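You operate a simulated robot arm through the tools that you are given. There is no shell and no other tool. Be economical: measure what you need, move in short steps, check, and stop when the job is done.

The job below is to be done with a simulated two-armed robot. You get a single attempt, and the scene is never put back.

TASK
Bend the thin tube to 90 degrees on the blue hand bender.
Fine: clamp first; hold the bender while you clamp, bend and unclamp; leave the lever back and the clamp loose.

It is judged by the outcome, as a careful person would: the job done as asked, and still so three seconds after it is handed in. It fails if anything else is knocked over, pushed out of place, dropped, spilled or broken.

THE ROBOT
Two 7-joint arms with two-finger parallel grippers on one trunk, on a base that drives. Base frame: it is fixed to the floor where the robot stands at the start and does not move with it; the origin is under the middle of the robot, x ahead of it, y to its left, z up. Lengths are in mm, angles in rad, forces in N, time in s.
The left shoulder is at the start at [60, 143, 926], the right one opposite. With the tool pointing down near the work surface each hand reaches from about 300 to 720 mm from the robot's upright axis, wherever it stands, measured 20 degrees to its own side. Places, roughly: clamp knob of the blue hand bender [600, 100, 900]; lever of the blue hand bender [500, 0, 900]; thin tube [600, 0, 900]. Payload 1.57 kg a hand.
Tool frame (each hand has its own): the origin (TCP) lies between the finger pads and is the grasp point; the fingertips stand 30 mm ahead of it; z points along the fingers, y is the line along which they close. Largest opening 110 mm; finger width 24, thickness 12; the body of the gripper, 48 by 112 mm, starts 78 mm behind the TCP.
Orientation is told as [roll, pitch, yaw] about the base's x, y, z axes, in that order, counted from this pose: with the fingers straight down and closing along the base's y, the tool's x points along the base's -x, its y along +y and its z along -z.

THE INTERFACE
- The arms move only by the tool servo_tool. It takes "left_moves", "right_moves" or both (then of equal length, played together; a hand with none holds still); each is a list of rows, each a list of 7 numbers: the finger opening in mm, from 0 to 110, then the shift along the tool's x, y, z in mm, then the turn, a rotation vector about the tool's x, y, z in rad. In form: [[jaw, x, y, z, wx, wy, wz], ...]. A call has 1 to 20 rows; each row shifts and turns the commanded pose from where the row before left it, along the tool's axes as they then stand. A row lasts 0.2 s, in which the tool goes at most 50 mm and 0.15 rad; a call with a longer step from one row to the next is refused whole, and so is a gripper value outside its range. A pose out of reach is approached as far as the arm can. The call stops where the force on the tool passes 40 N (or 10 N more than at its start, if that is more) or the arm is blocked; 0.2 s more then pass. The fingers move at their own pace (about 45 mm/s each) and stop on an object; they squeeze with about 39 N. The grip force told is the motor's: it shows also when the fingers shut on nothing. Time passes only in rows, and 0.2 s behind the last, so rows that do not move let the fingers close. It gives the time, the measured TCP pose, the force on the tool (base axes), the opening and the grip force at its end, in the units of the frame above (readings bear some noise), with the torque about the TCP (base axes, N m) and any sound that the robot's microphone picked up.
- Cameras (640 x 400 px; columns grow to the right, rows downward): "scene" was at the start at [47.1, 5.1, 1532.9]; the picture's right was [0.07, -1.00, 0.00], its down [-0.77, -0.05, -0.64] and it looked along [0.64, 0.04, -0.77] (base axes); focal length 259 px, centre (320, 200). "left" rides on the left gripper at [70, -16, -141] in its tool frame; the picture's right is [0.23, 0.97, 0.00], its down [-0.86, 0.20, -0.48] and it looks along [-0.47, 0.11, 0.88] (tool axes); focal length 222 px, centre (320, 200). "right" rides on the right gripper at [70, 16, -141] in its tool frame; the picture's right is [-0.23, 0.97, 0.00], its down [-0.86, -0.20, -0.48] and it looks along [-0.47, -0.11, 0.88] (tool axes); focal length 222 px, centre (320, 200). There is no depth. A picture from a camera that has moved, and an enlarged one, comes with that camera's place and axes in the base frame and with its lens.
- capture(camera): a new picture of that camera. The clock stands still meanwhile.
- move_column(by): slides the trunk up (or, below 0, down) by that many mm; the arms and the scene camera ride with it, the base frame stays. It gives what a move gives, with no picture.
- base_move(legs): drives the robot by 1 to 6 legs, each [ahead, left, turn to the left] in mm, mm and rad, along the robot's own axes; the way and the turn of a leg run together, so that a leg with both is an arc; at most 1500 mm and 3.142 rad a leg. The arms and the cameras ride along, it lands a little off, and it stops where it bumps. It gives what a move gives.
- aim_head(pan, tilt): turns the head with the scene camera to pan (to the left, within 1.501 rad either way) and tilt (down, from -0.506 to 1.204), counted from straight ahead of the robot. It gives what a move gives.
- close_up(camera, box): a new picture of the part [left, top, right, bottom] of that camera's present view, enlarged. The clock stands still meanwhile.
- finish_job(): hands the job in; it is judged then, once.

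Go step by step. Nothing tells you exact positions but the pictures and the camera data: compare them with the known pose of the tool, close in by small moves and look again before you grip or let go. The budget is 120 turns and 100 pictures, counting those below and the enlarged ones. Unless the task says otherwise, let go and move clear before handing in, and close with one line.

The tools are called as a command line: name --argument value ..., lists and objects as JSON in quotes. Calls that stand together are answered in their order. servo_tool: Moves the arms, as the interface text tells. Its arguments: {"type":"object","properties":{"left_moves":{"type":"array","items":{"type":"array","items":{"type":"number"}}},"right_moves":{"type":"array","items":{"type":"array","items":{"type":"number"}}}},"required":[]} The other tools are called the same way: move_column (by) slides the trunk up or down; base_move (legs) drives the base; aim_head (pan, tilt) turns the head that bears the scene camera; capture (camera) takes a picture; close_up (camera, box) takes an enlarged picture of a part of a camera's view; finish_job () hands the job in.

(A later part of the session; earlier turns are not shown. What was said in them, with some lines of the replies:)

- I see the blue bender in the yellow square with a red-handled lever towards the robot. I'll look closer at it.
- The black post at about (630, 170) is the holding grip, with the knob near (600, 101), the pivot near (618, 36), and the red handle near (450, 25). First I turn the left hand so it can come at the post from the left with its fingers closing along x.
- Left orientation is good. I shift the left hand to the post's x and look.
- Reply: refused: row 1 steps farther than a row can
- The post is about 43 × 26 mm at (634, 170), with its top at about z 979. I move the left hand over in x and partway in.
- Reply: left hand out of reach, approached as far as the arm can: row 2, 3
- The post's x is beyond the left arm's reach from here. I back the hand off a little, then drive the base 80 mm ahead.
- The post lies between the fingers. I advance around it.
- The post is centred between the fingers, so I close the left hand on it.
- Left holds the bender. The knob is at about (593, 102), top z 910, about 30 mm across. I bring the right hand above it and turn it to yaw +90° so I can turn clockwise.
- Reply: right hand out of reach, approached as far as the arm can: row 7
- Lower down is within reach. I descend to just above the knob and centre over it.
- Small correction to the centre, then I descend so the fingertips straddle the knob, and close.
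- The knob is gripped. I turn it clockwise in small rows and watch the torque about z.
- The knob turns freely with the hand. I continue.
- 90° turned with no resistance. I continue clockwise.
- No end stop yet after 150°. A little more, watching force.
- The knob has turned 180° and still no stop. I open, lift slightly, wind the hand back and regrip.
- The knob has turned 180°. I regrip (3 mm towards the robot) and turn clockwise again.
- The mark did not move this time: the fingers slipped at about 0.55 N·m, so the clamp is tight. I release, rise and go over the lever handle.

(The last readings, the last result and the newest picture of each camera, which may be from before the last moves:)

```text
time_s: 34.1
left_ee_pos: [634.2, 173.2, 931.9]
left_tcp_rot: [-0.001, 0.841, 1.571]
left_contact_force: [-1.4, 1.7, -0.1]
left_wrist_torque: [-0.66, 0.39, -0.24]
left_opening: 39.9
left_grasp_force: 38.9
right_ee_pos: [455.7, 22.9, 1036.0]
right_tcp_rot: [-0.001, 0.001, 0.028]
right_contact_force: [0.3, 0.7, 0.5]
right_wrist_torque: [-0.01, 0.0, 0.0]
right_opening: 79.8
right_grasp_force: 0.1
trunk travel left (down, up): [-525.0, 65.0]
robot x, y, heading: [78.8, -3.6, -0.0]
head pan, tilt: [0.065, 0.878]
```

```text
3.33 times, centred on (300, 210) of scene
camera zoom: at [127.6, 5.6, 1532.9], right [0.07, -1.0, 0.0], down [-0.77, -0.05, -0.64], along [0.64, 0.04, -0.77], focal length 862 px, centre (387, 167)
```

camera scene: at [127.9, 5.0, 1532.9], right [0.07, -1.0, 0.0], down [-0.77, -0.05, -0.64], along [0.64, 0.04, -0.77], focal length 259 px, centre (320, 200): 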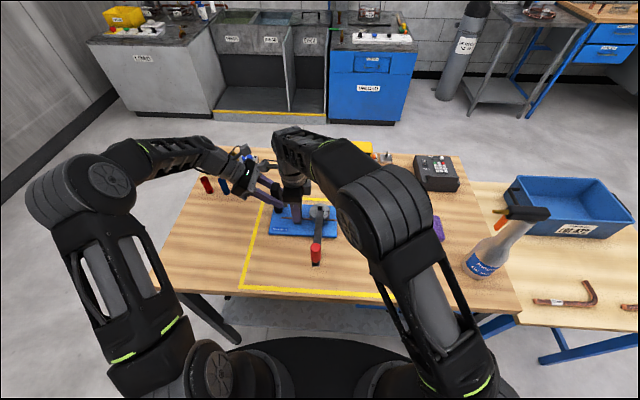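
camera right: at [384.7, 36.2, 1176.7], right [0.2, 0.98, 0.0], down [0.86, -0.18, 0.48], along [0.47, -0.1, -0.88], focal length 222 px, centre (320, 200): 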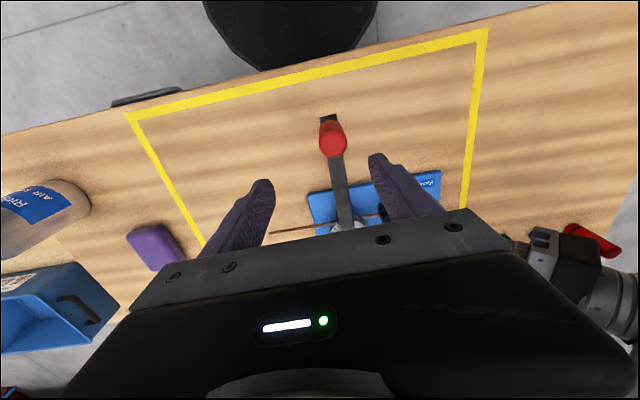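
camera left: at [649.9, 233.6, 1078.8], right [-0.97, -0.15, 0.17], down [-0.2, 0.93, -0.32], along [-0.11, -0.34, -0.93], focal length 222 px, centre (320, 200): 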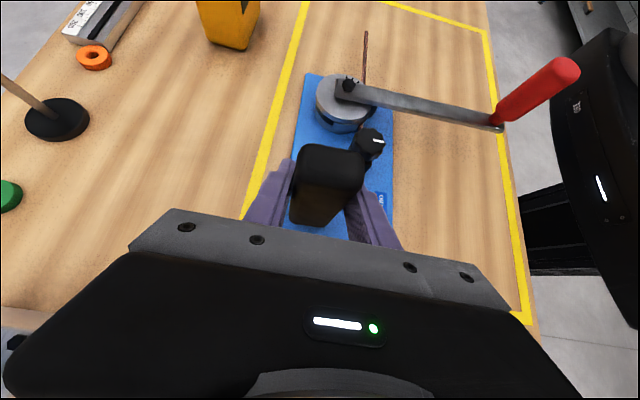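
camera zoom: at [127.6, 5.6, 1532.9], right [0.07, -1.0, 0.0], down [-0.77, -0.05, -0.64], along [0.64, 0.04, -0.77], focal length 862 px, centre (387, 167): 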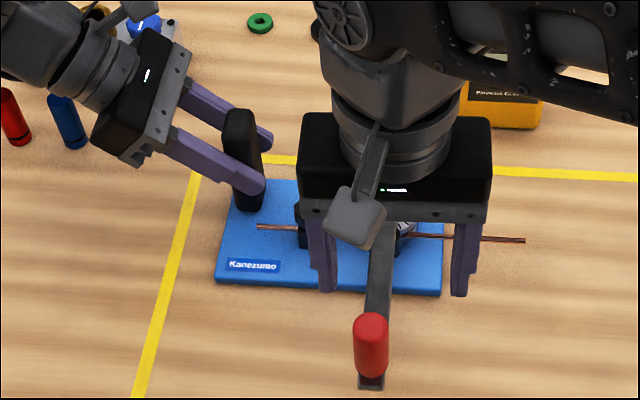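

The handle is at about (437, 38), z 905–971, and the pivot is near (613, 36), so the radius is about 175. I centre over the handle and descend with the fingers straddling it.

servo_tool --right_moves '[[80, 18, 15, 0, 0, 0, -0.03], [80, 0, 0, 30, 0, 0, 0], [80, 0, 0, 0, 0, 0, 0]]'

capture --camera "right"

close_up --camera "scene" --box '[220, 170, 420, 320]'

```text
time_s: 34.9
left_ee_pos: [635.0, 173.4, 932.6]
left_tcp_rot: [0.001, 0.841, 1.57]
left_contact_force: [-0.5, 2.7, -0.1]
left_wrist_torque: [-0.49, 0.67, -0.58]
left_opening: 39.8
left_grasp_force: 39.3
right_ee_pos: [437.1, 36.0, 1006.0]
right_tcp_rot: [0.002, -0.001, 0.056]
right_contact_force: [-0.2, 0.0, -0.1]
right_wrist_torque: [0.0, -0.02, 0.0]
right_opening: 79.8
right_grasp_force: 0.1
trunk travel left (down, up): [-525.0, 65.0]
robot x, y, heading: [80.8, -0.3, -0.002]
head pan, tilt: [0.065, 0.878]
```

```text
64 pictures are left
camera right: at [365.9, 48.1, 1146.8], right [0.17, 0.99, 0.0], down [0.87, -0.15, 0.48], along [0.47, -0.08, -0.88], focal length 222 px, centre (320, 200)
```

right: 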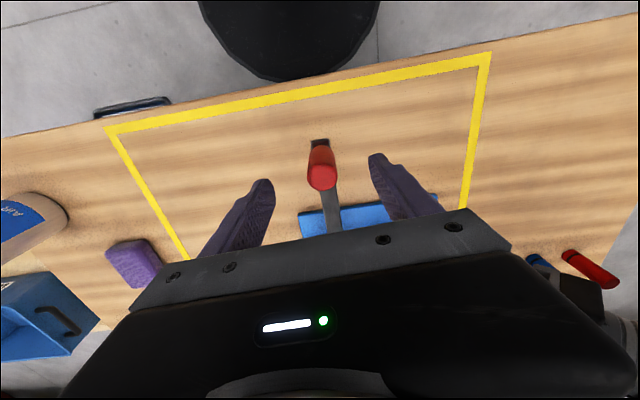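

```text
2.67 times, centred on (320, 245) of scene
camera zoom: at [127.6, 5.6, 1532.9], right [0.07, -1.0, 0.0], down [-0.77, -0.05, -0.64], along [0.64, 0.04, -0.77], focal length 690 px, centre (320, 80)
```

zoom: 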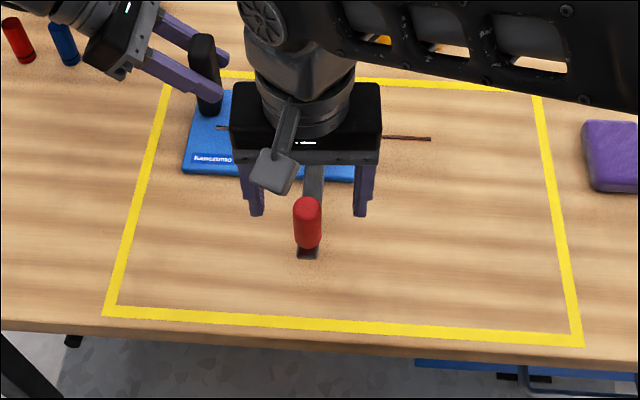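

Well centred. I descend and grip the handle.

servo_tool --right_moves '[[80, -1, 1, 32, 0, 0, 0], [60, 0, 0, 31, 0, 0, 0], [50, 0, 0, 0, 0, 0, 0], [0, 0, 0, 0, 0, 0, 0], [0, 0, 0, 0, 0, 0, 0], [0, 0, 0, 0, 0, 0, 0], [0, 0, 0, 0, 0, 0, 0]]'

capture --camera "right"

close_up --camera "left" --box '[260, 0, 640, 240]'

```text
time_s: 36.5
left_ee_pos: [635.1, 173.6, 932.8]
left_tcp_rot: [0.001, 0.841, 1.573]
left_contact_force: [-2.4, 5.5, 0.9]
left_wrist_torque: [-0.49, 0.44, -0.55]
left_opening: 40.0
left_grasp_force: 39.2
right_ee_pos: [437.7, 36.9, 942.4]
right_tcp_rot: [-0.003, 0.0, 0.059]
right_contact_force: [1.0, -3.5, -0.6]
right_wrist_torque: [0.03, 0.05, 0.0]
right_opening: 26.3
right_grasp_force: 37.3
trunk travel left (down, up): [-525.0, 65.0]
robot x, y, heading: [81.4, 1.2, -0.004]
head pan, tilt: [0.065, 0.878]
```

```text
62 pictures are left
camera right: at [366.7, 49.9, 1083.2], right [0.17, 0.99, 0.0], down [0.87, -0.15, 0.48], along [0.47, -0.08, -0.88], focal length 222 px, centre (320, 200)
```

right: 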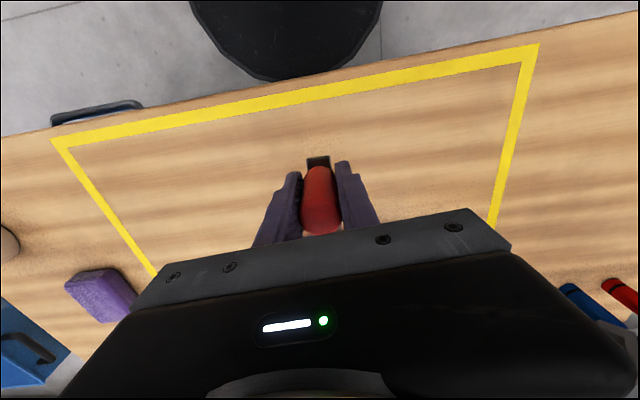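

```text
1.67 times, centred on (450, 120) of left
camera zoom: at [649.9, 233.6, 1078.7], right [-0.97, -0.15, 0.17], down [-0.2, 0.93, -0.32], along [-0.11, -0.34, -0.93], focal length 370 px, centre (103, 333)
```

zoom: 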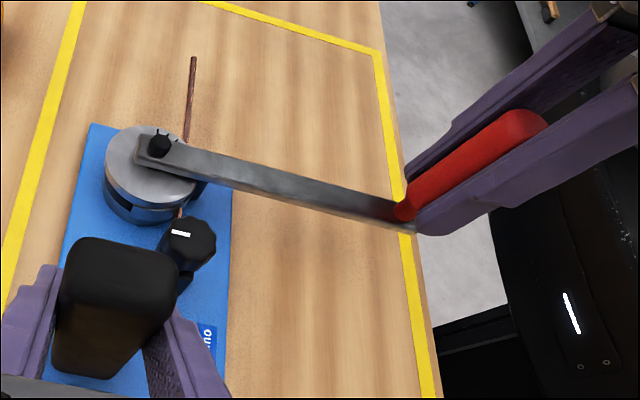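

The handle is gripped at 26 mm. I swing the lever along its arc in 0.1 rad steps, first 0.4 rad.

servo_tool --right_moves '[[0, 0.14, -17.5, 0, 0, 0, -0.1], [0, 0.14, -17.5, 0, 0, 0, -0.1], [0, 0.14, -17.5, 0, 0, 0, -0.1], [0, 0.14, -17.5, 0, 0, 0, -0.1]]'

close_up --camera "left" --box '[260, 0, 640, 240]'

```text
time_s: 37.5
left_ee_pos: [635.0, 173.2, 933.0]
left_tcp_rot: [0.001, 0.841, 1.57]
left_contact_force: [7.8, -5.4, 0.5]
left_wrist_torque: [-1.18, -0.16, 1.1]
left_opening: 39.9
left_grasp_force: 38.8
right_ee_pos: [454.5, -31.7, 942.8]
right_tcp_rot: [-0.001, 0.0, 0.457]
right_contact_force: [-7.8, 2.5, -0.8]
right_wrist_torque: [0.57, -0.56, 0.45]
right_opening: 26.4
right_grasp_force: 36.7
trunk travel left (down, up): [-525.0, 65.0]
robot x, y, heading: [79.4, 3.8, -0.002]
head pan, tilt: [0.065, 0.878]
```

```text
1.67 times, centred on (450, 120) of left
camera zoom: at [650.4, 232.8, 1078.8], right [-0.97, -0.15, 0.17], down [-0.2, 0.93, -0.32], along [-0.11, -0.34, -0.93], focal length 370 px, centre (103, 333)
```

zoom: 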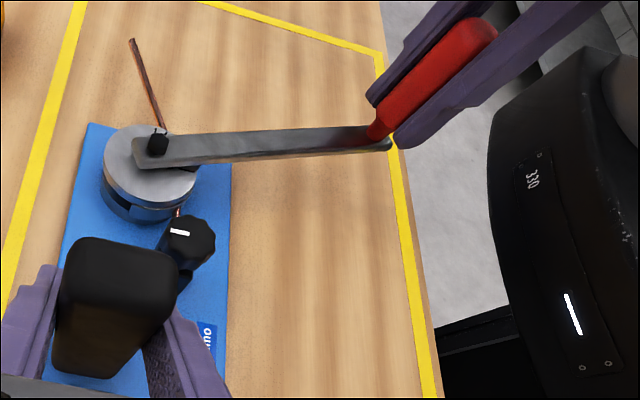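

The tube is bending with low forces and the bender stays put. I continue.

servo_tool --right_moves '[[0, 0.4, -17.5, 0, 0, 0, -0.1], [0, 0.4, -17.5, 0, 0, 0, -0.1], [0, 0.4, -17.5, 0, 0, 0, -0.1], [0, 0.4, -17.5, 0, 0, 0, -0.1]]'

servo_tool --right_moves '[[0, 0.2, -17.5, 0, 0, 0, -0.1], [0, 0.2, -17.5, 0, 0, 0, -0.1], [0, 0.2, -17.5, 0, 0, 0, -0.1], [0, 0.2, -17.5, 0, 0, 0, -0.1]]'

close_up --camera "left" --box '[260, 0, 640, 240]'

close_up --camera "scene" --box '[240, 130, 440, 280]'

```text
time_s: 38.5
left_ee_pos: [635.6, 173.1, 932.8]
left_tcp_rot: [0.0, 0.84, 1.569]
left_contact_force: [2.4, -4.1, 1.1]
left_wrist_torque: [0.06, -0.38, 0.37]
left_opening: 40.0
left_grasp_force: 38.6
right_ee_pos: [490.9, -89.9, 941.6]
right_tcp_rot: [0.0, 0.0, 0.861]
right_contact_force: [0.4, 4.7, 0.3]
right_wrist_torque: [0.29, 0.14, 0.08]
right_opening: 26.0
right_grasp_force: 38.0
trunk travel left (down, up): [-525.0, 65.0]
robot x, y, heading: [80.6, -0.8, -0.001]
head pan, tilt: [0.065, 0.878]
```

```text
time_s: 39.5
left_ee_pos: [636.2, 173.6, 932.4]
left_tcp_rot: [0.0, 0.839, 1.571]
left_contact_force: [3.4, -3.7, 0.5]
left_wrist_torque: [-0.62, -0.81, 1.27]
left_opening: 40.1
left_grasp_force: 39.2
right_ee_pos: [549.6, -127.6, 942.4]
right_tcp_rot: [0.0, 0.001, 1.262]
right_contact_force: [-1.8, 3.5, 0.5]
right_wrist_torque: [0.4, -0.04, 0.22]
right_opening: 26.6
right_grasp_force: 37.2
trunk travel left (down, up): [-525.0, 65.0]
robot x, y, heading: [82.8, -1.0, -0.0]
head pan, tilt: [0.065, 0.878]
```

```text
1.67 times, centred on (450, 120) of left
camera zoom: at [650.2, 233.2, 1078.8], right [-0.97, -0.15, 0.17], down [-0.2, 0.93, -0.32], along [-0.11, -0.34, -0.93], focal length 370 px, centre (103, 333)
```

zoom: 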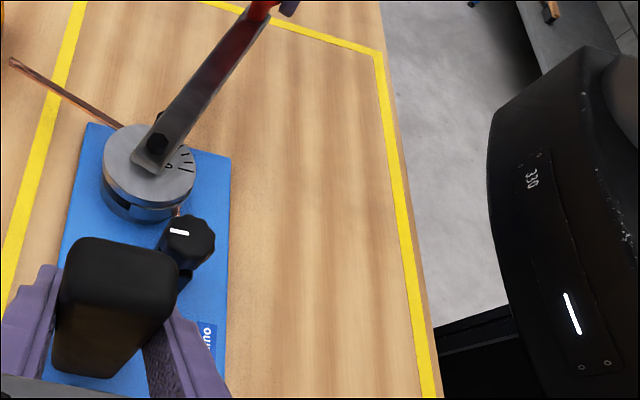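

```text
2.67 times, centred on (340, 205) of scene
camera zoom: at [127.7, 5.0, 1532.9], right [0.07, -1.0, 0.0], down [-0.77, -0.05, -0.64], along [0.64, 0.04, -0.77], focal length 690 px, centre (267, 187)
```

zoom: 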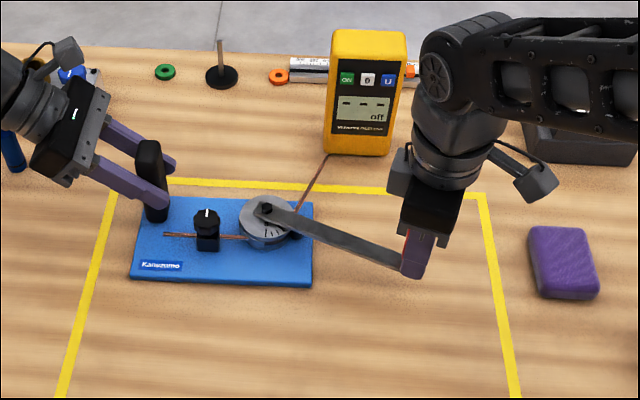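

The tube free end passes well clear of the meter. Lever at 1.20 rad; I go on to about 1.57.

servo_tool --right_moves '[[0, 0.2, -17.5, 0, 0, 0, -0.1], [0, 0.2, -17.5, 0, 0, 0, -0.1], [0, 0.2, -17.5, 0, 0, 0, -0.1], [0, 0.1, -12.2, 0, 0, 0, -0.07], [0, 0, 0, 0, 0, 0, 0]]'

close_up --camera "left" --box '[180, 0, 480, 190]'

close_up --camera "scene" --box '[240, 130, 400, 250]'

```text
time_s: 40.7
left_ee_pos: [634.5, 174.6, 932.6]
left_tcp_rot: [0.001, 0.838, 1.568]
left_contact_force: [2.8, 4.8, 0.2]
left_wrist_torque: [-0.92, -0.6, 0.5]
left_opening: 40.1
left_grasp_force: 38.9
right_ee_pos: [612.4, -140.6, 942.4]
right_tcp_rot: [0.0, 0.002, 1.629]
right_contact_force: [-2.9, -9.7, -0.9]
right_wrist_torque: [-0.06, -0.1, 0.46]
right_opening: 26.4
right_grasp_force: 37.6
trunk travel left (down, up): [-525.0, 65.0]
robot x, y, heading: [84.7, 0.4, -0.0]
head pan, tilt: [0.065, 0.878]
```

```text
2.11 times, centred on (330, 95) of left
camera zoom: at [650.1, 233.3, 1078.8], right [-0.97, -0.15, 0.17], down [-0.2, 0.93, -0.32], along [-0.11, -0.34, -0.93], focal length 468 px, centre (299, 421)
```

zoom: 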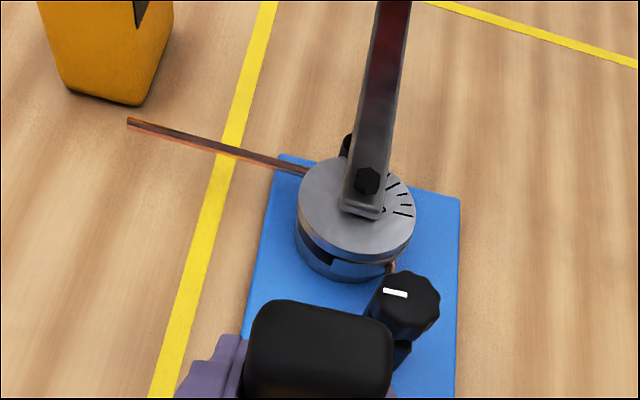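

```text
3.33 times, centred on (320, 190) of scene
camera zoom: at [127.7, 4.6, 1532.8], right [0.07, -1.0, 0.0], down [-0.77, -0.05, -0.64], along [0.64, 0.04, -0.77], focal length 862 px, centre (320, 233)
```

zoom: 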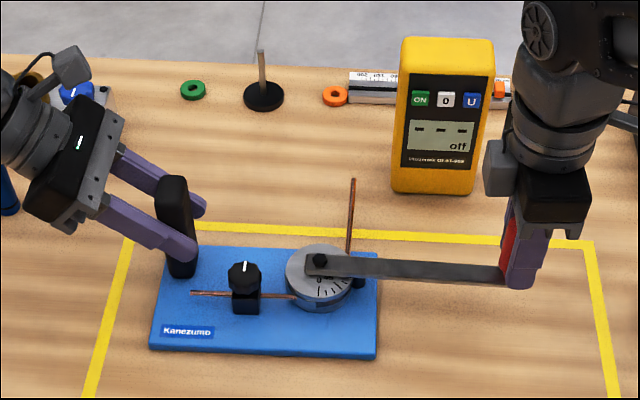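

Lever at 90°. Loaded bend measures about 89°. I back the lever off 0.3 rad to see the springback.

servo_tool --right_moves '[[0, -1.95, 17.4, 0, 0, 0, 0.1], [0, -1.95, 17.4, 0, 0, 0, 0.1], [0, -1.95, 17.4, 0, 0, 0, 0.1], [0, 0, 0, 0, 0, 0, 0]]'

close_up --camera "left" --box '[180, 0, 480, 190]'

close_up --camera "scene" --box '[240, 130, 400, 250]'

```text
time_s: 41.7
left_ee_pos: [635.3, 173.9, 932.1]
left_tcp_rot: [0.0, 0.839, 1.574]
left_contact_force: [3.7, 10.3, 4.4]
left_wrist_torque: [0.1, 0.03, 0.49]
left_opening: 39.7
left_grasp_force: 38.9
right_ee_pos: [559.7, -130.1, 941.7]
right_tcp_rot: [0.002, 0.002, 1.326]
right_contact_force: [-4.5, -9.8, -0.4]
right_wrist_torque: [-0.84, -0.05, 0.17]
right_opening: 26.5
right_grasp_force: 36.9
trunk travel left (down, up): [-525.0, 65.0]
robot x, y, heading: [80.7, 2.0, 0.001]
head pan, tilt: [0.065, 0.878]
```

```text
2.11 times, centred on (330, 95) of left
camera zoom: at [650.2, 233.8, 1078.8], right [-0.97, -0.15, 0.17], down [-0.2, 0.93, -0.32], along [-0.11, -0.34, -0.93], focal length 468 px, centre (299, 421)
```

zoom: 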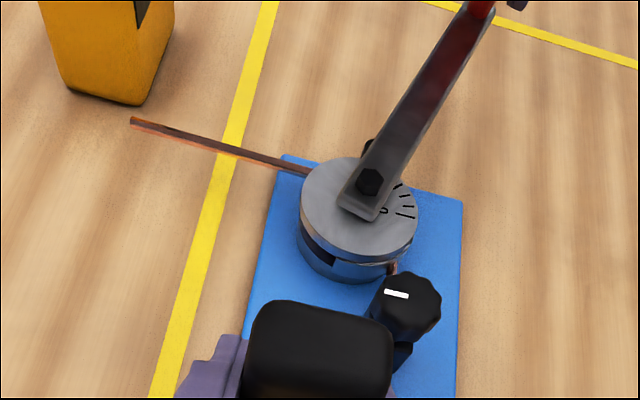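

```text
3.33 times, centred on (320, 190) of scene
camera zoom: at [127.7, 5.0, 1532.8], right [0.07, -1.0, 0.0], down [-0.77, -0.05, -0.64], along [0.64, 0.04, -0.77], focal length 862 px, centre (320, 233)
```

zoom: 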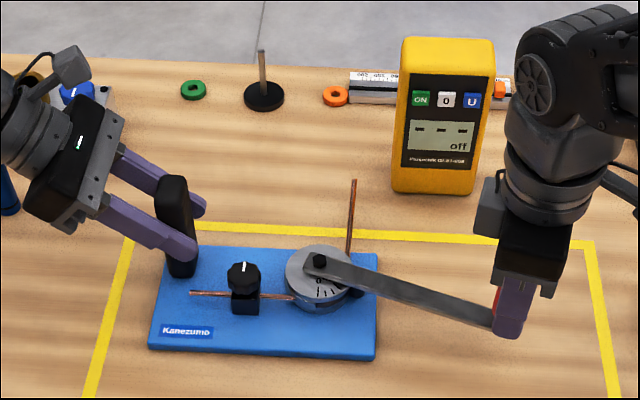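

No visible springback. I measure the bend more exactly with tighter close-ups.

close_up --camera "scene" --box '[280, 170, 344, 214]'

close_up --camera "left" --box '[230, 40, 394, 142]'

```text
9.09 times, centred on (312, 192) of scene
camera zoom: at [127.7, 5.0, 1532.8], right [0.07, -1.0, 0.0], down [-0.77, -0.05, -0.64], along [0.64, 0.04, -0.77], focal length 2351 px, centre (393, 273)
```

zoom: 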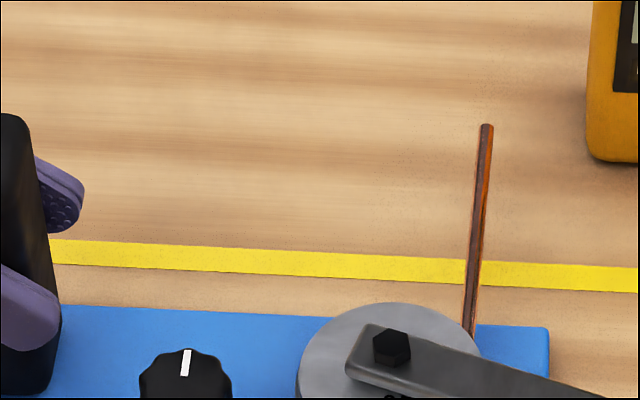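

```text
3.90 times, centred on (312, 91) of left
camera zoom: at [650.2, 233.8, 1078.8], right [-0.97, -0.15, 0.17], down [-0.2, 0.93, -0.32], along [-0.11, -0.34, -0.93], focal length 867 px, centre (351, 625)
```

zoom: 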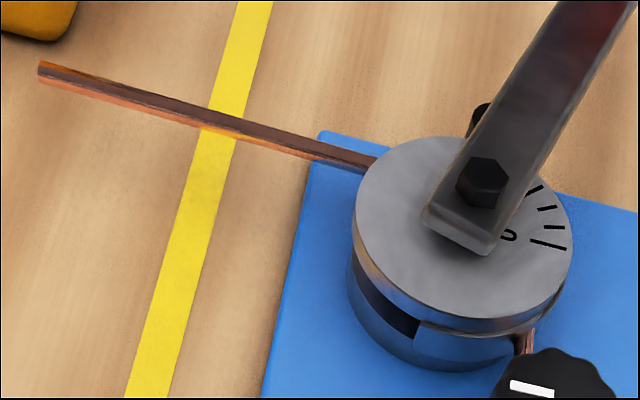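

close_up --camera "scene" --box '[270, 190, 334, 234]'

```text
9.09 times, centred on (302, 212) of scene
camera zoom: at [127.7, 5.0, 1532.8], right [0.07, -1.0, 0.0], down [-0.77, -0.05, -0.64], along [0.64, 0.04, -0.77], focal length 2351 px, centre (484, 91)
```

zoom: 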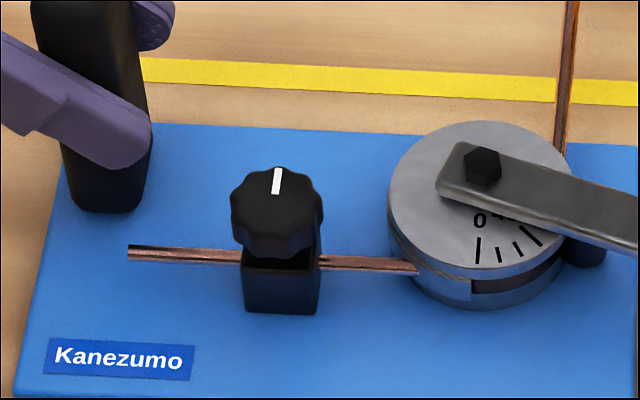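

The bend measures about 88.5°. I'll push the lever about 2° past the earlier point, then back off and measure again.

servo_tool --right_moves '[[0, 0.2, -17.5, 0, 0, 0, -0.1], [0, 0.2, -17.5, 0, 0, 0, -0.1], [0, 0.2, -17.5, 0, 0, 0, -0.1], [0, 0.1, -5.6, 0, 0, 0, -0.032], [0, 0, 0, 0, 0, 0, 0]]'

servo_tool --right_moves '[[0, -1.95, 17.4, 0, 0, 0, 0.1], [0, -1.95, 17.4, 0, 0, 0, 0.1], [0, -1.95, 17.4, 0, 0, 0, 0.1], [0, 0, 0, 0, 0, 0, 0]]'

close_up --camera "scene" --box '[280, 170, 344, 214]'

close_up --camera "scene" --box '[270, 190, 334, 234]'

```text
time_s: 42.9
left_ee_pos: [633.8, 174.4, 932.8]
left_tcp_rot: [-0.001, 0.836, 1.572]
left_contact_force: [4.0, 15.3, 6.4]
left_wrist_torque: [0.56, 0.3, 0.45]
left_opening: 39.8
left_grasp_force: 39.5
right_ee_pos: [619.1, -138.7, 942.2]
right_tcp_rot: [0.0, -0.002, 1.662]
right_contact_force: [-3.2, -15.6, 0.4]
right_wrist_torque: [0.03, 0.1, 0.41]
right_opening: 26.2
right_grasp_force: 37.4
trunk travel left (down, up): [-525.0, 65.0]
robot x, y, heading: [79.7, 0.4, -0.002]
head pan, tilt: [0.065, 0.878]
```

```text
time_s: 43.9
left_ee_pos: [633.5, 173.6, 933.2]
left_tcp_rot: [0.0, 0.839, 1.567]
left_contact_force: [6.2, 14.4, 2.5]
left_wrist_torque: [1.09, 0.08, 0.43]
left_opening: 39.8
left_grasp_force: 38.5
right_ee_pos: [566.8, -132.3, 941.7]
right_tcp_rot: [0.002, 0.0, 1.359]
right_contact_force: [-6.3, -14.6, 0.2]
right_wrist_torque: [0.05, -0.1, 0.41]
right_opening: 26.5
right_grasp_force: 37.5
trunk travel left (down, up): [-525.0, 65.0]
robot x, y, heading: [81.3, -4.0, -0.004]
head pan, tilt: [0.065, 0.878]
```

```text
9.09 times, centred on (312, 192) of scene
camera zoom: at [127.4, 4.8, 1532.8], right [0.07, -1.0, 0.0], down [-0.77, -0.05, -0.64], along [0.64, 0.04, -0.77], focal length 2351 px, centre (393, 273)
```

zoom: 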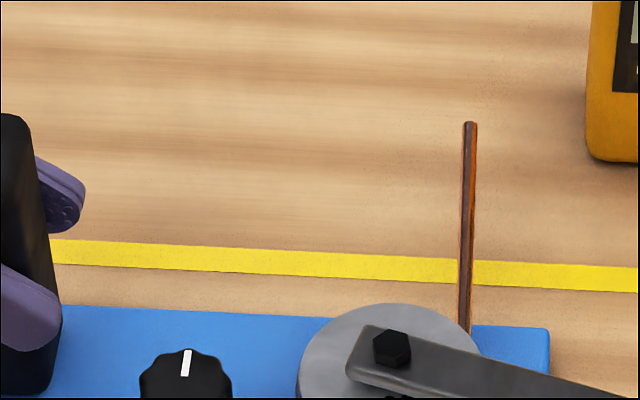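

```text
9.09 times, centred on (302, 212) of scene
camera zoom: at [127.4, 4.8, 1532.8], right [0.07, -1.0, 0.0], down [-0.77, -0.05, -0.64], along [0.64, 0.04, -0.77], focal length 2351 px, centre (484, 91)
```

zoom: 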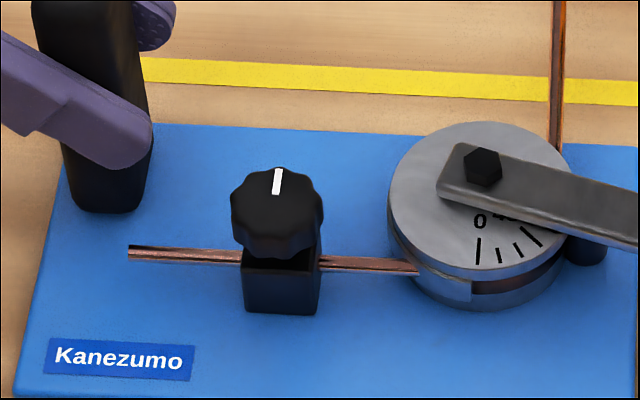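

The bend now reads about 91° ± 1, essentially 90°. I swing the lever back to its start.

servo_tool --right_moves '[[0, -1.6, 17.4, 0, 0, 0, 0.1], [0, -1.6, 17.4, 0, 0, 0, 0.1], [0, -1.6, 17.4, 0, 0, 0, 0.1], [0, -1.6, 17.4, 0, 0, 0, 0.1], [0, -1.6, 17.4, 0, 0, 0, 0.1], [0, -1.8, 17.4, 0, 0, 0, 0.1], [0, -1.8, 17.4, 0, 0, 0, 0.1]]'

servo_tool --right_moves '[[0, -1.85, 17.4, 0, 0, 0, 0.1], [0, -1.85, 17.4, 0, 0, 0, 0.1], [0, -1.85, 17.4, 0, 0, 0, 0.1], [0, -1.85, 17.4, 0, 0, 0, 0.1], [0, 0, 0, 0, 0, 0, 0]]'

capture --camera "scene"

```text
time_s: 45.5
left_ee_pos: [633.2, 173.1, 931.8]
left_tcp_rot: [0.003, 0.842, 1.569]
left_contact_force: [0.0, 0.9, 1.8]
left_wrist_torque: [0.74, -0.27, -0.13]
left_opening: 39.9
left_grasp_force: 39.4
right_ee_pos: [468.1, -62.8, 943.4]
right_tcp_rot: [-0.001, 0.0, 0.657]
right_contact_force: [3.5, 3.2, -0.1]
right_wrist_torque: [-0.15, 0.28, 0.3]
right_opening: 26.5
right_grasp_force: 37.7
trunk travel left (down, up): [-525.0, 65.0]
robot x, y, heading: [81.6, -1.8, 0.001]
head pan, tilt: [0.065, 0.878]
```

```text
time_s: 46.7
left_ee_pos: [634.9, 172.6, 932.7]
left_tcp_rot: [0.001, 0.841, 1.57]
left_contact_force: [-5.0, -5.0, -0.4]
left_wrist_torque: [-1.11, 0.13, -0.53]
left_opening: 39.9
left_grasp_force: 39.2
right_ee_pos: [441.4, -0.4, 942.8]
right_tcp_rot: [0.0, 0.0, 0.258]
right_contact_force: [3.9, 0.6, 0.4]
right_wrist_torque: [0.0, -0.32, 0.07]
right_opening: 26.4
right_grasp_force: 36.9
trunk travel left (down, up): [-525.0, 65.0]
robot x, y, heading: [77.9, -1.9, -0.005]
head pan, tilt: [0.065, 0.878]
```

```text
48 pictures are left
camera scene: at [127.6, 4.8, 1532.8], right [0.07, -1.0, 0.0], down [-0.77, -0.05, -0.64], along [0.64, 0.04, -0.77], focal length 259 px, centre (320, 200)
```

scene: 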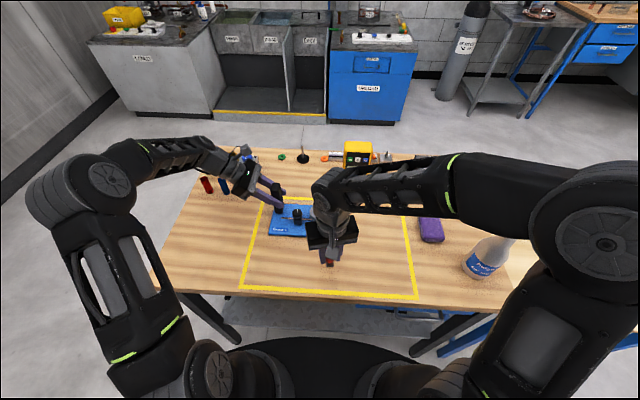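

servo_tool --right_moves '[[0, -1.7, 17.4, 0, 0, 0, 0.1], [0, -1.7, 17.4, 0, 0, 0, 0.1], [0, -0.2, 3, 0, 0, 0, 0.017], [0, 0, 0, 0, 0, 0, 0]]'

capture --camera "left"

```text
time_s: 47.7
left_ee_pos: [633.7, 174.0, 932.0]
left_tcp_rot: [0.002, 0.839, 1.569]
left_contact_force: [-4.9, -2.8, 1.4]
left_wrist_torque: [-0.69, 0.88, -0.7]
left_opening: 39.9
left_grasp_force: 39.3
right_ee_pos: [437.5, 37.9, 941.8]
right_tcp_rot: [0.0, 0.001, 0.042]
right_contact_force: [4.2, -0.1, -0.4]
right_wrist_torque: [-0.02, -0.18, 0.1]
right_opening: 26.2
right_grasp_force: 37.8
trunk travel left (down, up): [-525.0, 65.0]
robot x, y, heading: [80.0, -1.0, 0.002]
head pan, tilt: [0.065, 0.878]
```

```text
47 pictures are left
camera left: at [649.9, 233.3, 1078.7], right [-0.97, -0.15, 0.17], down [-0.2, 0.93, -0.32], along [-0.11, -0.34, -0.93], focal length 222 px, centre (320, 200)
```

left: 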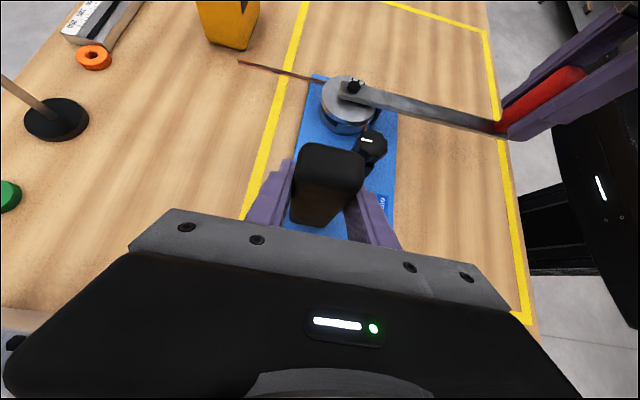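

The lever is back at its start. I release it, rise, move over the knob and turn the hand to yaw −90° for unclamping.

servo_tool --right_moves '[[50, 0, 0, 0, 0, 0, 0], [60, 0, 0, 0, 0, 0, 0], [60, 0, 0, -40, 0, 0, 0], [60, 0, 0, -40, 0, 0, 0], [60, 0, 0, -15, 0, 0, 0], [60, -38, 16, 0, 0, 0, 0.1], [60, -38, 16, 0, 0, 0, 0], [60, -38, 16, 0, 0, 0, 0], [60, -30, 16, 0, 0, 0, 0], [60, 0, 0, 0, 0, 0, 0]]'

servo_tool --right_moves '[[45, 0, 0, 0, 0, 0, 0.145], [45, 0, 0, 0, 0, 0, 0.145], [45, 0, 0, 0, 0, 0, 0.145], [45, 0, 0, 0, 0, 0, 0.145], [45, 0, 0, 0, 0, 0, 0.145], [45, 0, 0, 0, 0, 0, 0.145], [45, 0, 0, 0, 0, 0, 0.145], [45, 0, 0, 0, 0, 0, 0.145], [45, 0, 0, 0, 0, 0, 0.145], [45, 0, 0, 0, 0, 0, 0.145], [45, 0, 0, 0, 0, 0, 0]]'

close_up --camera "right" --box '[200, 80, 440, 240]'

close_up --camera "left" --box '[280, 50, 480, 220]'

```text
time_s: 49.9
left_ee_pos: [633.7, 173.7, 932.6]
left_tcp_rot: [0.001, 0.839, 1.572]
left_contact_force: [-1.0, 2.7, -0.1]
left_wrist_torque: [0.21, 0.58, -0.68]
left_opening: 39.9
left_grasp_force: 38.9
right_ee_pos: [584.5, 97.2, 1037.7]
right_tcp_rot: [0.0, 0.0, -0.057]
right_contact_force: [-0.3, -0.8, 0.2]
right_wrist_torque: [0.02, 0.02, 0.0]
right_opening: 59.8
right_grasp_force: 0.0
trunk travel left (down, up): [-525.0, 65.0]
robot x, y, heading: [79.6, 1.9, 0.004]
head pan, tilt: [0.065, 0.878]
```

```text
time_s: 52.3
left_ee_pos: [634.9, 175.5, 932.7]
left_tcp_rot: [0.0, 0.84, 1.57]
left_contact_force: [-0.9, 4.1, -0.9]
left_wrist_torque: [0.5, 0.33, -0.25]
left_opening: 39.6
left_grasp_force: 38.9
right_ee_pos: [582.9, 97.2, 1036.6]
right_tcp_rot: [-0.001, 0.001, -1.509]
right_contact_force: [-0.2, 0.6, -0.4]
right_wrist_torque: [0.02, -0.02, -0.03]
right_opening: 45.1
right_grasp_force: 0.0
trunk travel left (down, up): [-525.0, 65.0]
robot x, y, heading: [81.2, -1.3, 0.001]
head pan, tilt: [0.065, 0.878]
```

```text
2.50 times, centred on (320, 160) of right
camera zoom: at [594.5, 167.6, 1178.4], right [0.99, -0.17, 0.0], down [-0.15, -0.87, 0.48], along [-0.08, -0.47, -0.88], focal length 555 px, centre (320, 300)
```

zoom: 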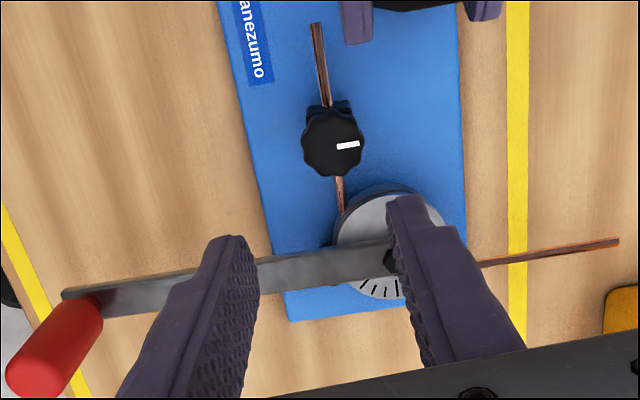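

```text
2.35 times, centred on (380, 135) of left
camera zoom: at [650.0, 233.8, 1078.7], right [-0.97, -0.15, 0.17], down [-0.2, 0.93, -0.32], along [-0.11, -0.34, -0.93], focal length 523 px, centre (179, 353)
```

zoom: 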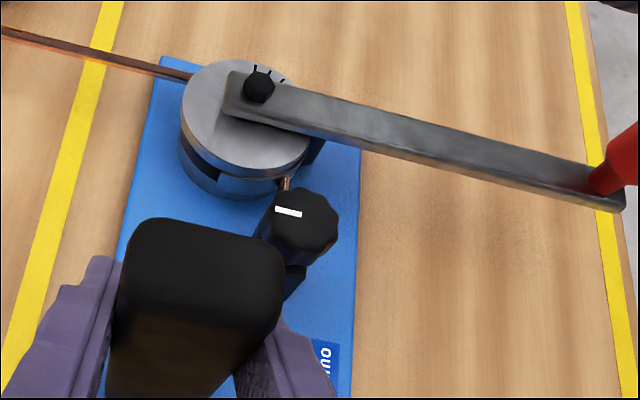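

The knob is at about (589, 104). I descend, grip and turn counter-clockwise.

servo_tool --right_moves '[[45, 6.6, 6.4, 25, 0, 0, 0], [45, 0, 0, 37, 0, 0, 0], [45, 0, 0, 30, 0, 0, 0], [45, 0, 0, 20, 0, 0, 0], [45, 0, 0, 0, 0, 0, 0], [0, 0, 0, 0, 0, 0, 0], [0, 0, 0, 0, 0, 0, 0], [0, 0, 0, 0, 0, 0, 0], [0, 0, 0, 0, 0, 0, 0]]'

servo_tool --right_moves '[[0, 0, 0, 0, 0, 0, -0.13], [0, 0, 0, 0, 0, 0, -0.13], [0, 0, 0, 0, 0, 0, -0.13], [0, 0, 0, 0, 0, 0, -0.13]]'

close_up --camera "right" --box '[200, 80, 440, 240]'

```text
time_s: 54.3
left_ee_pos: [634.8, 173.3, 933.7]
left_tcp_rot: [0.002, 0.841, 1.569]
left_contact_force: [-7.6, 3.8, 4.2]
left_wrist_torque: [0.88, -0.15, -0.67]
left_opening: 39.7
left_grasp_force: 38.9
right_ee_pos: [590.8, 103.0, 924.5]
right_tcp_rot: [0.003, -0.001, -1.508]
right_contact_force: [11.3, 0.7, -0.9]
right_wrist_torque: [0.46, -0.33, 0.0]
right_opening: 30.4
right_grasp_force: 38.7
trunk travel left (down, up): [-525.0, 65.0]
robot x, y, heading: [80.3, -0.9, 0.0]
head pan, tilt: [0.065, 0.878]
```

```text
time_s: 55.3
left_ee_pos: [635.2, 172.7, 931.7]
left_tcp_rot: [0.003, 0.843, 1.569]
left_contact_force: [-19.4, 1.7, 11.3]
left_wrist_torque: [0.41, -0.03, -1.27]
left_opening: 39.7
left_grasp_force: 38.8
right_ee_pos: [589.4, 102.6, 925.0]
right_tcp_rot: [0.001, -0.001, -0.986]
right_contact_force: [19.9, 2.1, -0.6]
right_wrist_torque: [0.34, -0.2, 0.0]
right_opening: 30.4
right_grasp_force: 38.7
trunk travel left (down, up): [-525.0, 65.0]
robot x, y, heading: [80.6, -0.2, -0.002]
head pan, tilt: [0.065, 0.878]
```

```text
2.50 times, centred on (320, 160) of right
camera zoom: at [564.4, 170.5, 1065.7], right [0.94, 0.35, 0.0], down [0.3, -0.82, 0.48], along [0.17, -0.45, -0.88], focal length 555 px, centre (320, 300)
```

zoom: 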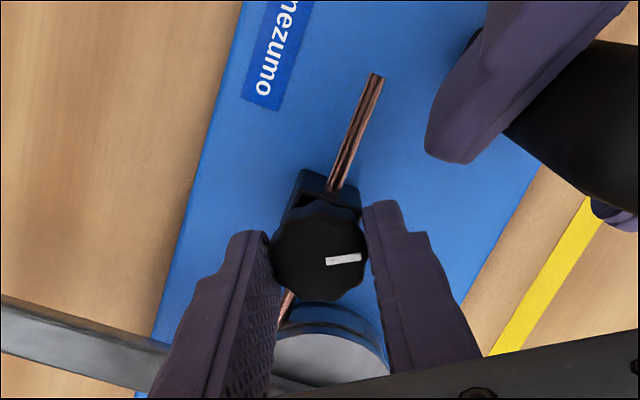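

The knob is turning with the hand. I relieve the side force and go on.

servo_tool --right_moves '[[0, -1.1, 1.7, 0, 0, 0, 0], [0, 0, 0, 0, 0, 0, -0.13], [0, 0, 0, 0, 0, 0, -0.13], [0, 0, 0, 0, 0, 0, -0.13], [0, 0, 0, 0, 0, 0, -0.13]]'

servo_tool --right_moves '[[0, 0, 0, 0, 0, 0, -0.13], [0, 0, 0, 0, 0, 0, -0.13], [0, 0, 0, 0, 0, 0, -0.13], [0, 0, 0, 0, 0, 0, -0.13]]'

servo_tool --right_moves '[[0, 0, 0, 0, 0, 0, -0.13], [0, 0, 0, 0, 0, 0, -0.13], [0, 0, 0, 0, 0, 0, -0.13], [0, 0, 0, 0, 0, 0, -0.13]]'

close_up --camera "right" --box '[200, 80, 440, 240]'

```text
time_s: 56.5
left_ee_pos: [633.4, 172.4, 933.4]
left_tcp_rot: [0.002, 0.842, 1.571]
left_contact_force: [-11.7, -0.6, 5.2]
left_wrist_torque: [-0.7, 0.76, -1.19]
left_opening: 39.8
left_grasp_force: 39.3
right_ee_pos: [591.0, 103.0, 924.9]
right_tcp_rot: [-0.001, 0.001, -0.466]
right_contact_force: [9.2, -1.6, 0.9]
right_wrist_torque: [-0.46, -0.82, -0.02]
right_opening: 30.3
right_grasp_force: 39.1
trunk travel left (down, up): [-525.0, 65.0]
robot x, y, heading: [77.5, 0.5, -0.002]
head pan, tilt: [0.065, 0.878]
```

```text
time_s: 57.5
left_ee_pos: [634.7, 174.7, 932.2]
left_tcp_rot: [0.001, 0.841, 1.57]
left_contact_force: [-11.3, -3.0, 5.6]
left_wrist_torque: [-0.53, 0.46, -0.75]
left_opening: 40.1
left_grasp_force: 38.9
right_ee_pos: [591.5, 104.3, 924.2]
right_tcp_rot: [0.0, 0.001, 0.057]
right_contact_force: [8.4, 2.4, -0.3]
right_wrist_torque: [0.08, -0.26, 0.01]
right_opening: 30.4
right_grasp_force: 38.8
trunk travel left (down, up): [-525.0, 65.0]
robot x, y, heading: [80.4, -0.9, 0.002]
head pan, tilt: [0.065, 0.878]
```

```text
time_s: 58.5
left_ee_pos: [635.1, 172.6, 933.1]
left_tcp_rot: [0.002, 0.841, 1.572]
left_contact_force: [-10.1, -8.0, 5.9]
left_wrist_torque: [0.17, 0.25, -0.23]
left_opening: 39.4
left_grasp_force: 39.3
right_ee_pos: [590.8, 105.4, 924.9]
right_tcp_rot: [0.002, -0.001, 0.577]
right_contact_force: [10.6, 9.4, -2.8]
right_wrist_torque: [0.07, -0.08, -0.01]
right_opening: 30.2
right_grasp_force: 39.0
trunk travel left (down, up): [-525.0, 65.0]
robot x, y, heading: [79.3, 1.5, -0.0]
head pan, tilt: [0.065, 0.878]
```

```text
2.50 times, centred on (320, 160) of right
camera zoom: at [523.6, 80.1, 1065.9], right [-0.34, 0.94, 0.0], down [0.83, 0.3, 0.48], along [0.45, 0.16, -0.88], focal length 555 px, centre (320, 300)
```

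zoom: 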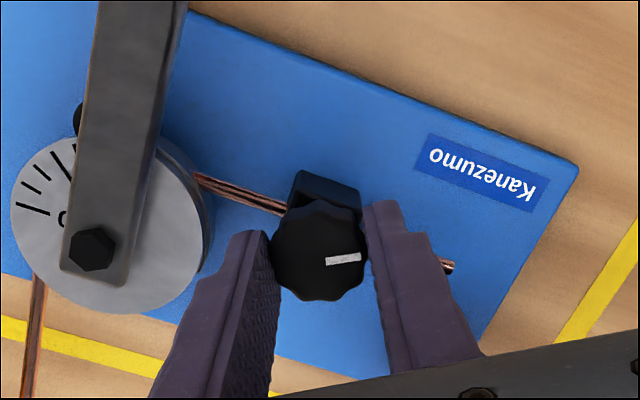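

servo_tool --right_moves '[[0, 0, 0, 0, 0, 0, -0.13], [0, 0, 0, 0, 0, 0, -0.13], [0, 0, 0, 0, 0, 0, -0.13], [0, 0, 0, 0, 0, 0, -0.13]]'

servo_tool --right_moves '[[0, 0, 0, 0, 0, 0, -0.13], [0, 0, 0, 0, 0, 0, -0.13], [0, 0, 0, 0, 0, 0, -0.13], [0, 0, 0, 0, 0, 0, -0.13]]'

servo_tool --right_moves '[[45, 0, 0, 0, 0, 0, 0], [45, 0, 0, 0, 0, 0, 0], [45, 0, 0, -40, 0, 0, 0], [45, 0, 0, -40, 0, 0, 0], [45, 0, 0, -30, 0, 0, 0], [45, 0, 0, 0, 0, 0, 0]]'

capture --camera "right"

close_up --camera "left" --box '[180, 0, 480, 190]'

```text
time_s: 59.5
left_ee_pos: [636.7, 174.0, 932.4]
left_tcp_rot: [0.003, 0.842, 1.569]
left_contact_force: [-9.0, -12.5, 7.3]
left_wrist_torque: [-0.07, 0.19, -0.08]
left_opening: 40.0
left_grasp_force: 38.9
right_ee_pos: [591.8, 104.2, 924.4]
right_tcp_rot: [0.001, -0.001, 1.095]
right_contact_force: [9.3, 14.1, -3.0]
right_wrist_torque: [0.17, -0.1, 0.0]
right_opening: 30.1
right_grasp_force: 39.0
trunk travel left (down, up): [-525.0, 65.0]
robot x, y, heading: [79.0, -0.1, -0.002]
head pan, tilt: [0.065, 0.878]
```

```text
time_s: 60.5
left_ee_pos: [634.3, 171.2, 932.7]
left_tcp_rot: [0.002, 0.841, 1.572]
left_contact_force: [-5.0, -16.9, 5.4]
left_wrist_torque: [-0.38, 0.13, 0.31]
left_opening: 40.0
left_grasp_force: 39.1
right_ee_pos: [591.7, 105.6, 925.1]
right_tcp_rot: [0.003, -0.002, 1.614]
right_contact_force: [4.7, 15.9, -1.3]
right_wrist_torque: [0.33, -0.05, 0.02]
right_opening: 30.1
right_grasp_force: 39.0
trunk travel left (down, up): [-525.0, 65.0]
robot x, y, heading: [82.6, -0.5, 0.004]
head pan, tilt: [0.065, 0.878]
```

```text
time_s: 61.9
left_ee_pos: [634.5, 175.1, 933.4]
left_tcp_rot: [-0.003, 0.84, 1.571]
left_contact_force: [1.9, 6.2, 2.6]
left_wrist_torque: [0.08, -0.27, 0.07]
left_opening: 40.2
left_grasp_force: 38.8
right_ee_pos: [591.5, 104.0, 1034.3]
right_tcp_rot: [0.002, 0.0, 1.613]
right_contact_force: [0.0, 0.0, 0.5]
right_wrist_torque: [0.0, 0.01, -0.01]
right_opening: 45.1
right_grasp_force: 0.0
trunk travel left (down, up): [-525.0, 65.0]
robot x, y, heading: [76.7, 1.4, 0.001]
head pan, tilt: [0.065, 0.878]
```

```text
42 pictures are left
camera right: at [577.2, 34.1, 1175.9], right [-0.98, 0.19, 0.0], down [0.16, 0.86, 0.48], along [0.09, 0.47, -0.88], focal length 222 px, centre (320, 200)
```

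right: 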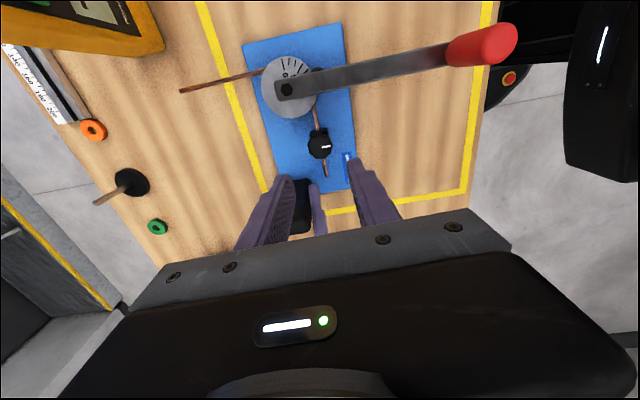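

```text
2.11 times, centred on (330, 95) of left
camera zoom: at [650.0, 234.1, 1078.6], right [-0.97, -0.15, 0.17], down [-0.2, 0.93, -0.32], along [-0.11, -0.34, -0.93], focal length 468 px, centre (299, 421)
```

zoom: 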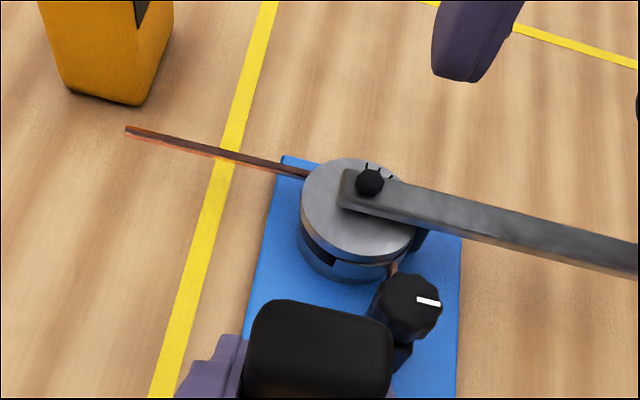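

The clamp mark is back at its loose start. I move the right hand clear, then check the bend while still holding.

servo_tool --right_moves '[[45, 45, 15, 0, 0, 0, 0], [45, 45, 15, 0, 0, 0, 0], [45, 45, 15, 0, 0, 0, 0], [45, 45, 15, 0, 0, 0, 0], [45, 45, 15, 0, 0, 0, 0], [45, 45, 15, 0, 0, 0, 0], [45, 0, 0, 0, 0, 0, 0]]'

close_up --camera "scene" --box '[260, 165, 356, 231]'

close_up --camera "left" --box '[230, 40, 394, 142]'

```text
time_s: 63.5
left_ee_pos: [634.8, 173.6, 931.7]
left_tcp_rot: [0.002, 0.84, 1.571]
left_contact_force: [0.5, 0.6, 0.8]
left_wrist_torque: [-1.07, -0.14, -0.14]
left_opening: 39.7
left_grasp_force: 39.4
right_ee_pos: [513.2, -171.0, 1034.5]
right_tcp_rot: [0.002, -0.001, 1.613]
right_contact_force: [0.0, 0.1, 0.0]
right_wrist_torque: [0.02, 0.01, 0.02]
right_opening: 45.0
right_grasp_force: 0.1
trunk travel left (down, up): [-525.0, 65.0]
robot x, y, heading: [77.1, 3.4, -0.0]
head pan, tilt: [0.065, 0.878]
```

```text
6.06 times, centred on (308, 198) of scene
camera zoom: at [127.8, 5.4, 1532.8], right [0.07, -1.0, 0.0], down [-0.77, -0.05, -0.64], along [0.64, 0.04, -0.77], focal length 1567 px, centre (393, 212)
```

zoom: 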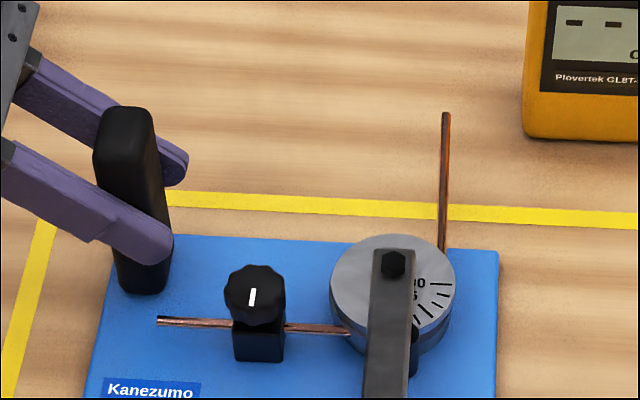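

```text
3.90 times, centred on (312, 91) of left
camera zoom: at [650.1, 233.1, 1078.6], right [-0.97, -0.15, 0.17], down [-0.2, 0.93, -0.32], along [-0.11, -0.34, -0.93], focal length 867 px, centre (351, 625)
```

zoom: 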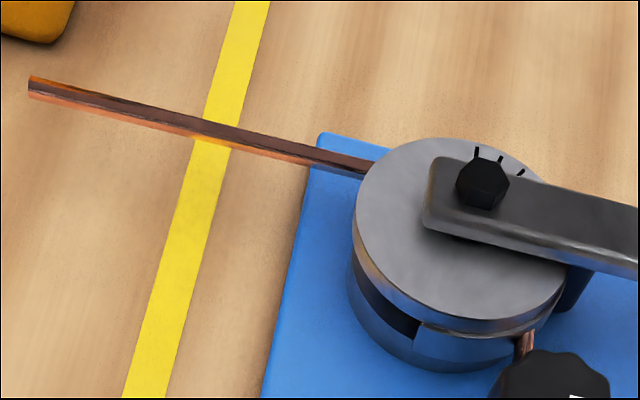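

The bend reads about 91°, the lever is back and the clamp is loose. I release the post and withdraw the left hand.

servo_tool --left_moves '[[60, 0, 0, 0, 0, 0, 0], [80, 0, 0, 0, 0, 0, 0], [100, 0, 0, 0, 0, 0, 0], [100, 0, 0, 0, 0, 0, 0], [100, 0, 0, -30, 0, 0, 0], [100, 0, 0, -35, 0, 0, 0], [100, 0, 0, -35, 0, 0, 0], [100, 0, 0, 0, 0, 0, 0]]'

capture --camera "scene"

close_up --camera "scene" --box '[240, 140, 400, 260]'

```text
time_s: 65.3
left_ee_pos: [633.3, 247.0, 1000.1]
left_tcp_rot: [-0.001, 0.839, 1.57]
left_contact_force: [0.6, 0.4, -0.2]
left_wrist_torque: [0.05, -0.02, -0.02]
left_opening: 100.0
left_grasp_force: 0.0
right_ee_pos: [512.7, -170.8, 1035.1]
right_tcp_rot: [0.0, -0.001, 1.613]
right_contact_force: [0.4, -1.1, 0.5]
right_wrist_torque: [0.02, 0.02, 0.04]
right_opening: 45.0
right_grasp_force: 0.2
trunk travel left (down, up): [-525.0, 65.0]
robot x, y, heading: [78.6, -2.9, 0.002]
head pan, tilt: [0.065, 0.878]
```

```text
38 pictures are left
camera scene: at [127.8, 4.6, 1532.9], right [0.07, -1.0, 0.0], down [-0.77, -0.05, -0.64], along [0.64, 0.04, -0.77], focal length 259 px, centre (320, 200)
```

scene: 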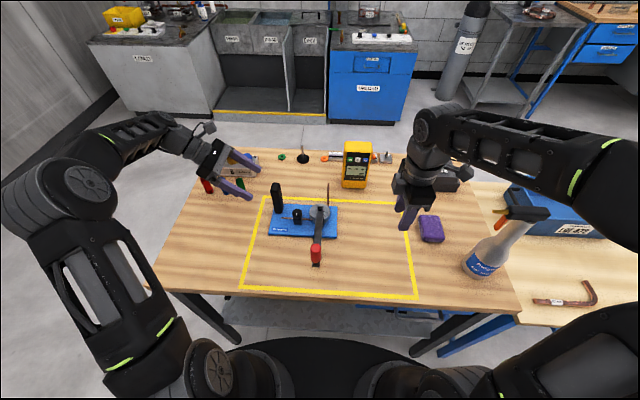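

```text
3.33 times, centred on (320, 200) of scene
camera zoom: at [127.8, 4.6, 1532.9], right [0.07, -1.0, 0.0], down [-0.77, -0.05, -0.64], along [0.64, 0.04, -0.77], focal length 862 px, centre (320, 200)
```

zoom: 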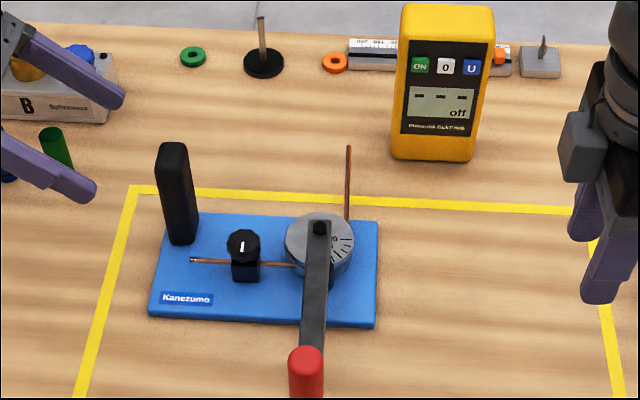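

Everything is standing where it was, the tube is bent to about 90°, the lever is back, the clamp is loose and both hands are clear. I hand in.

finish_job

```text
The job is handed in.
```

The thin tube is bent to about 90° (it measured about 91°, give or take 1°). The bender was held while clamping, bending and unclamping, the lever is back at its start, the clamp is loose, and nothing else was disturbed.
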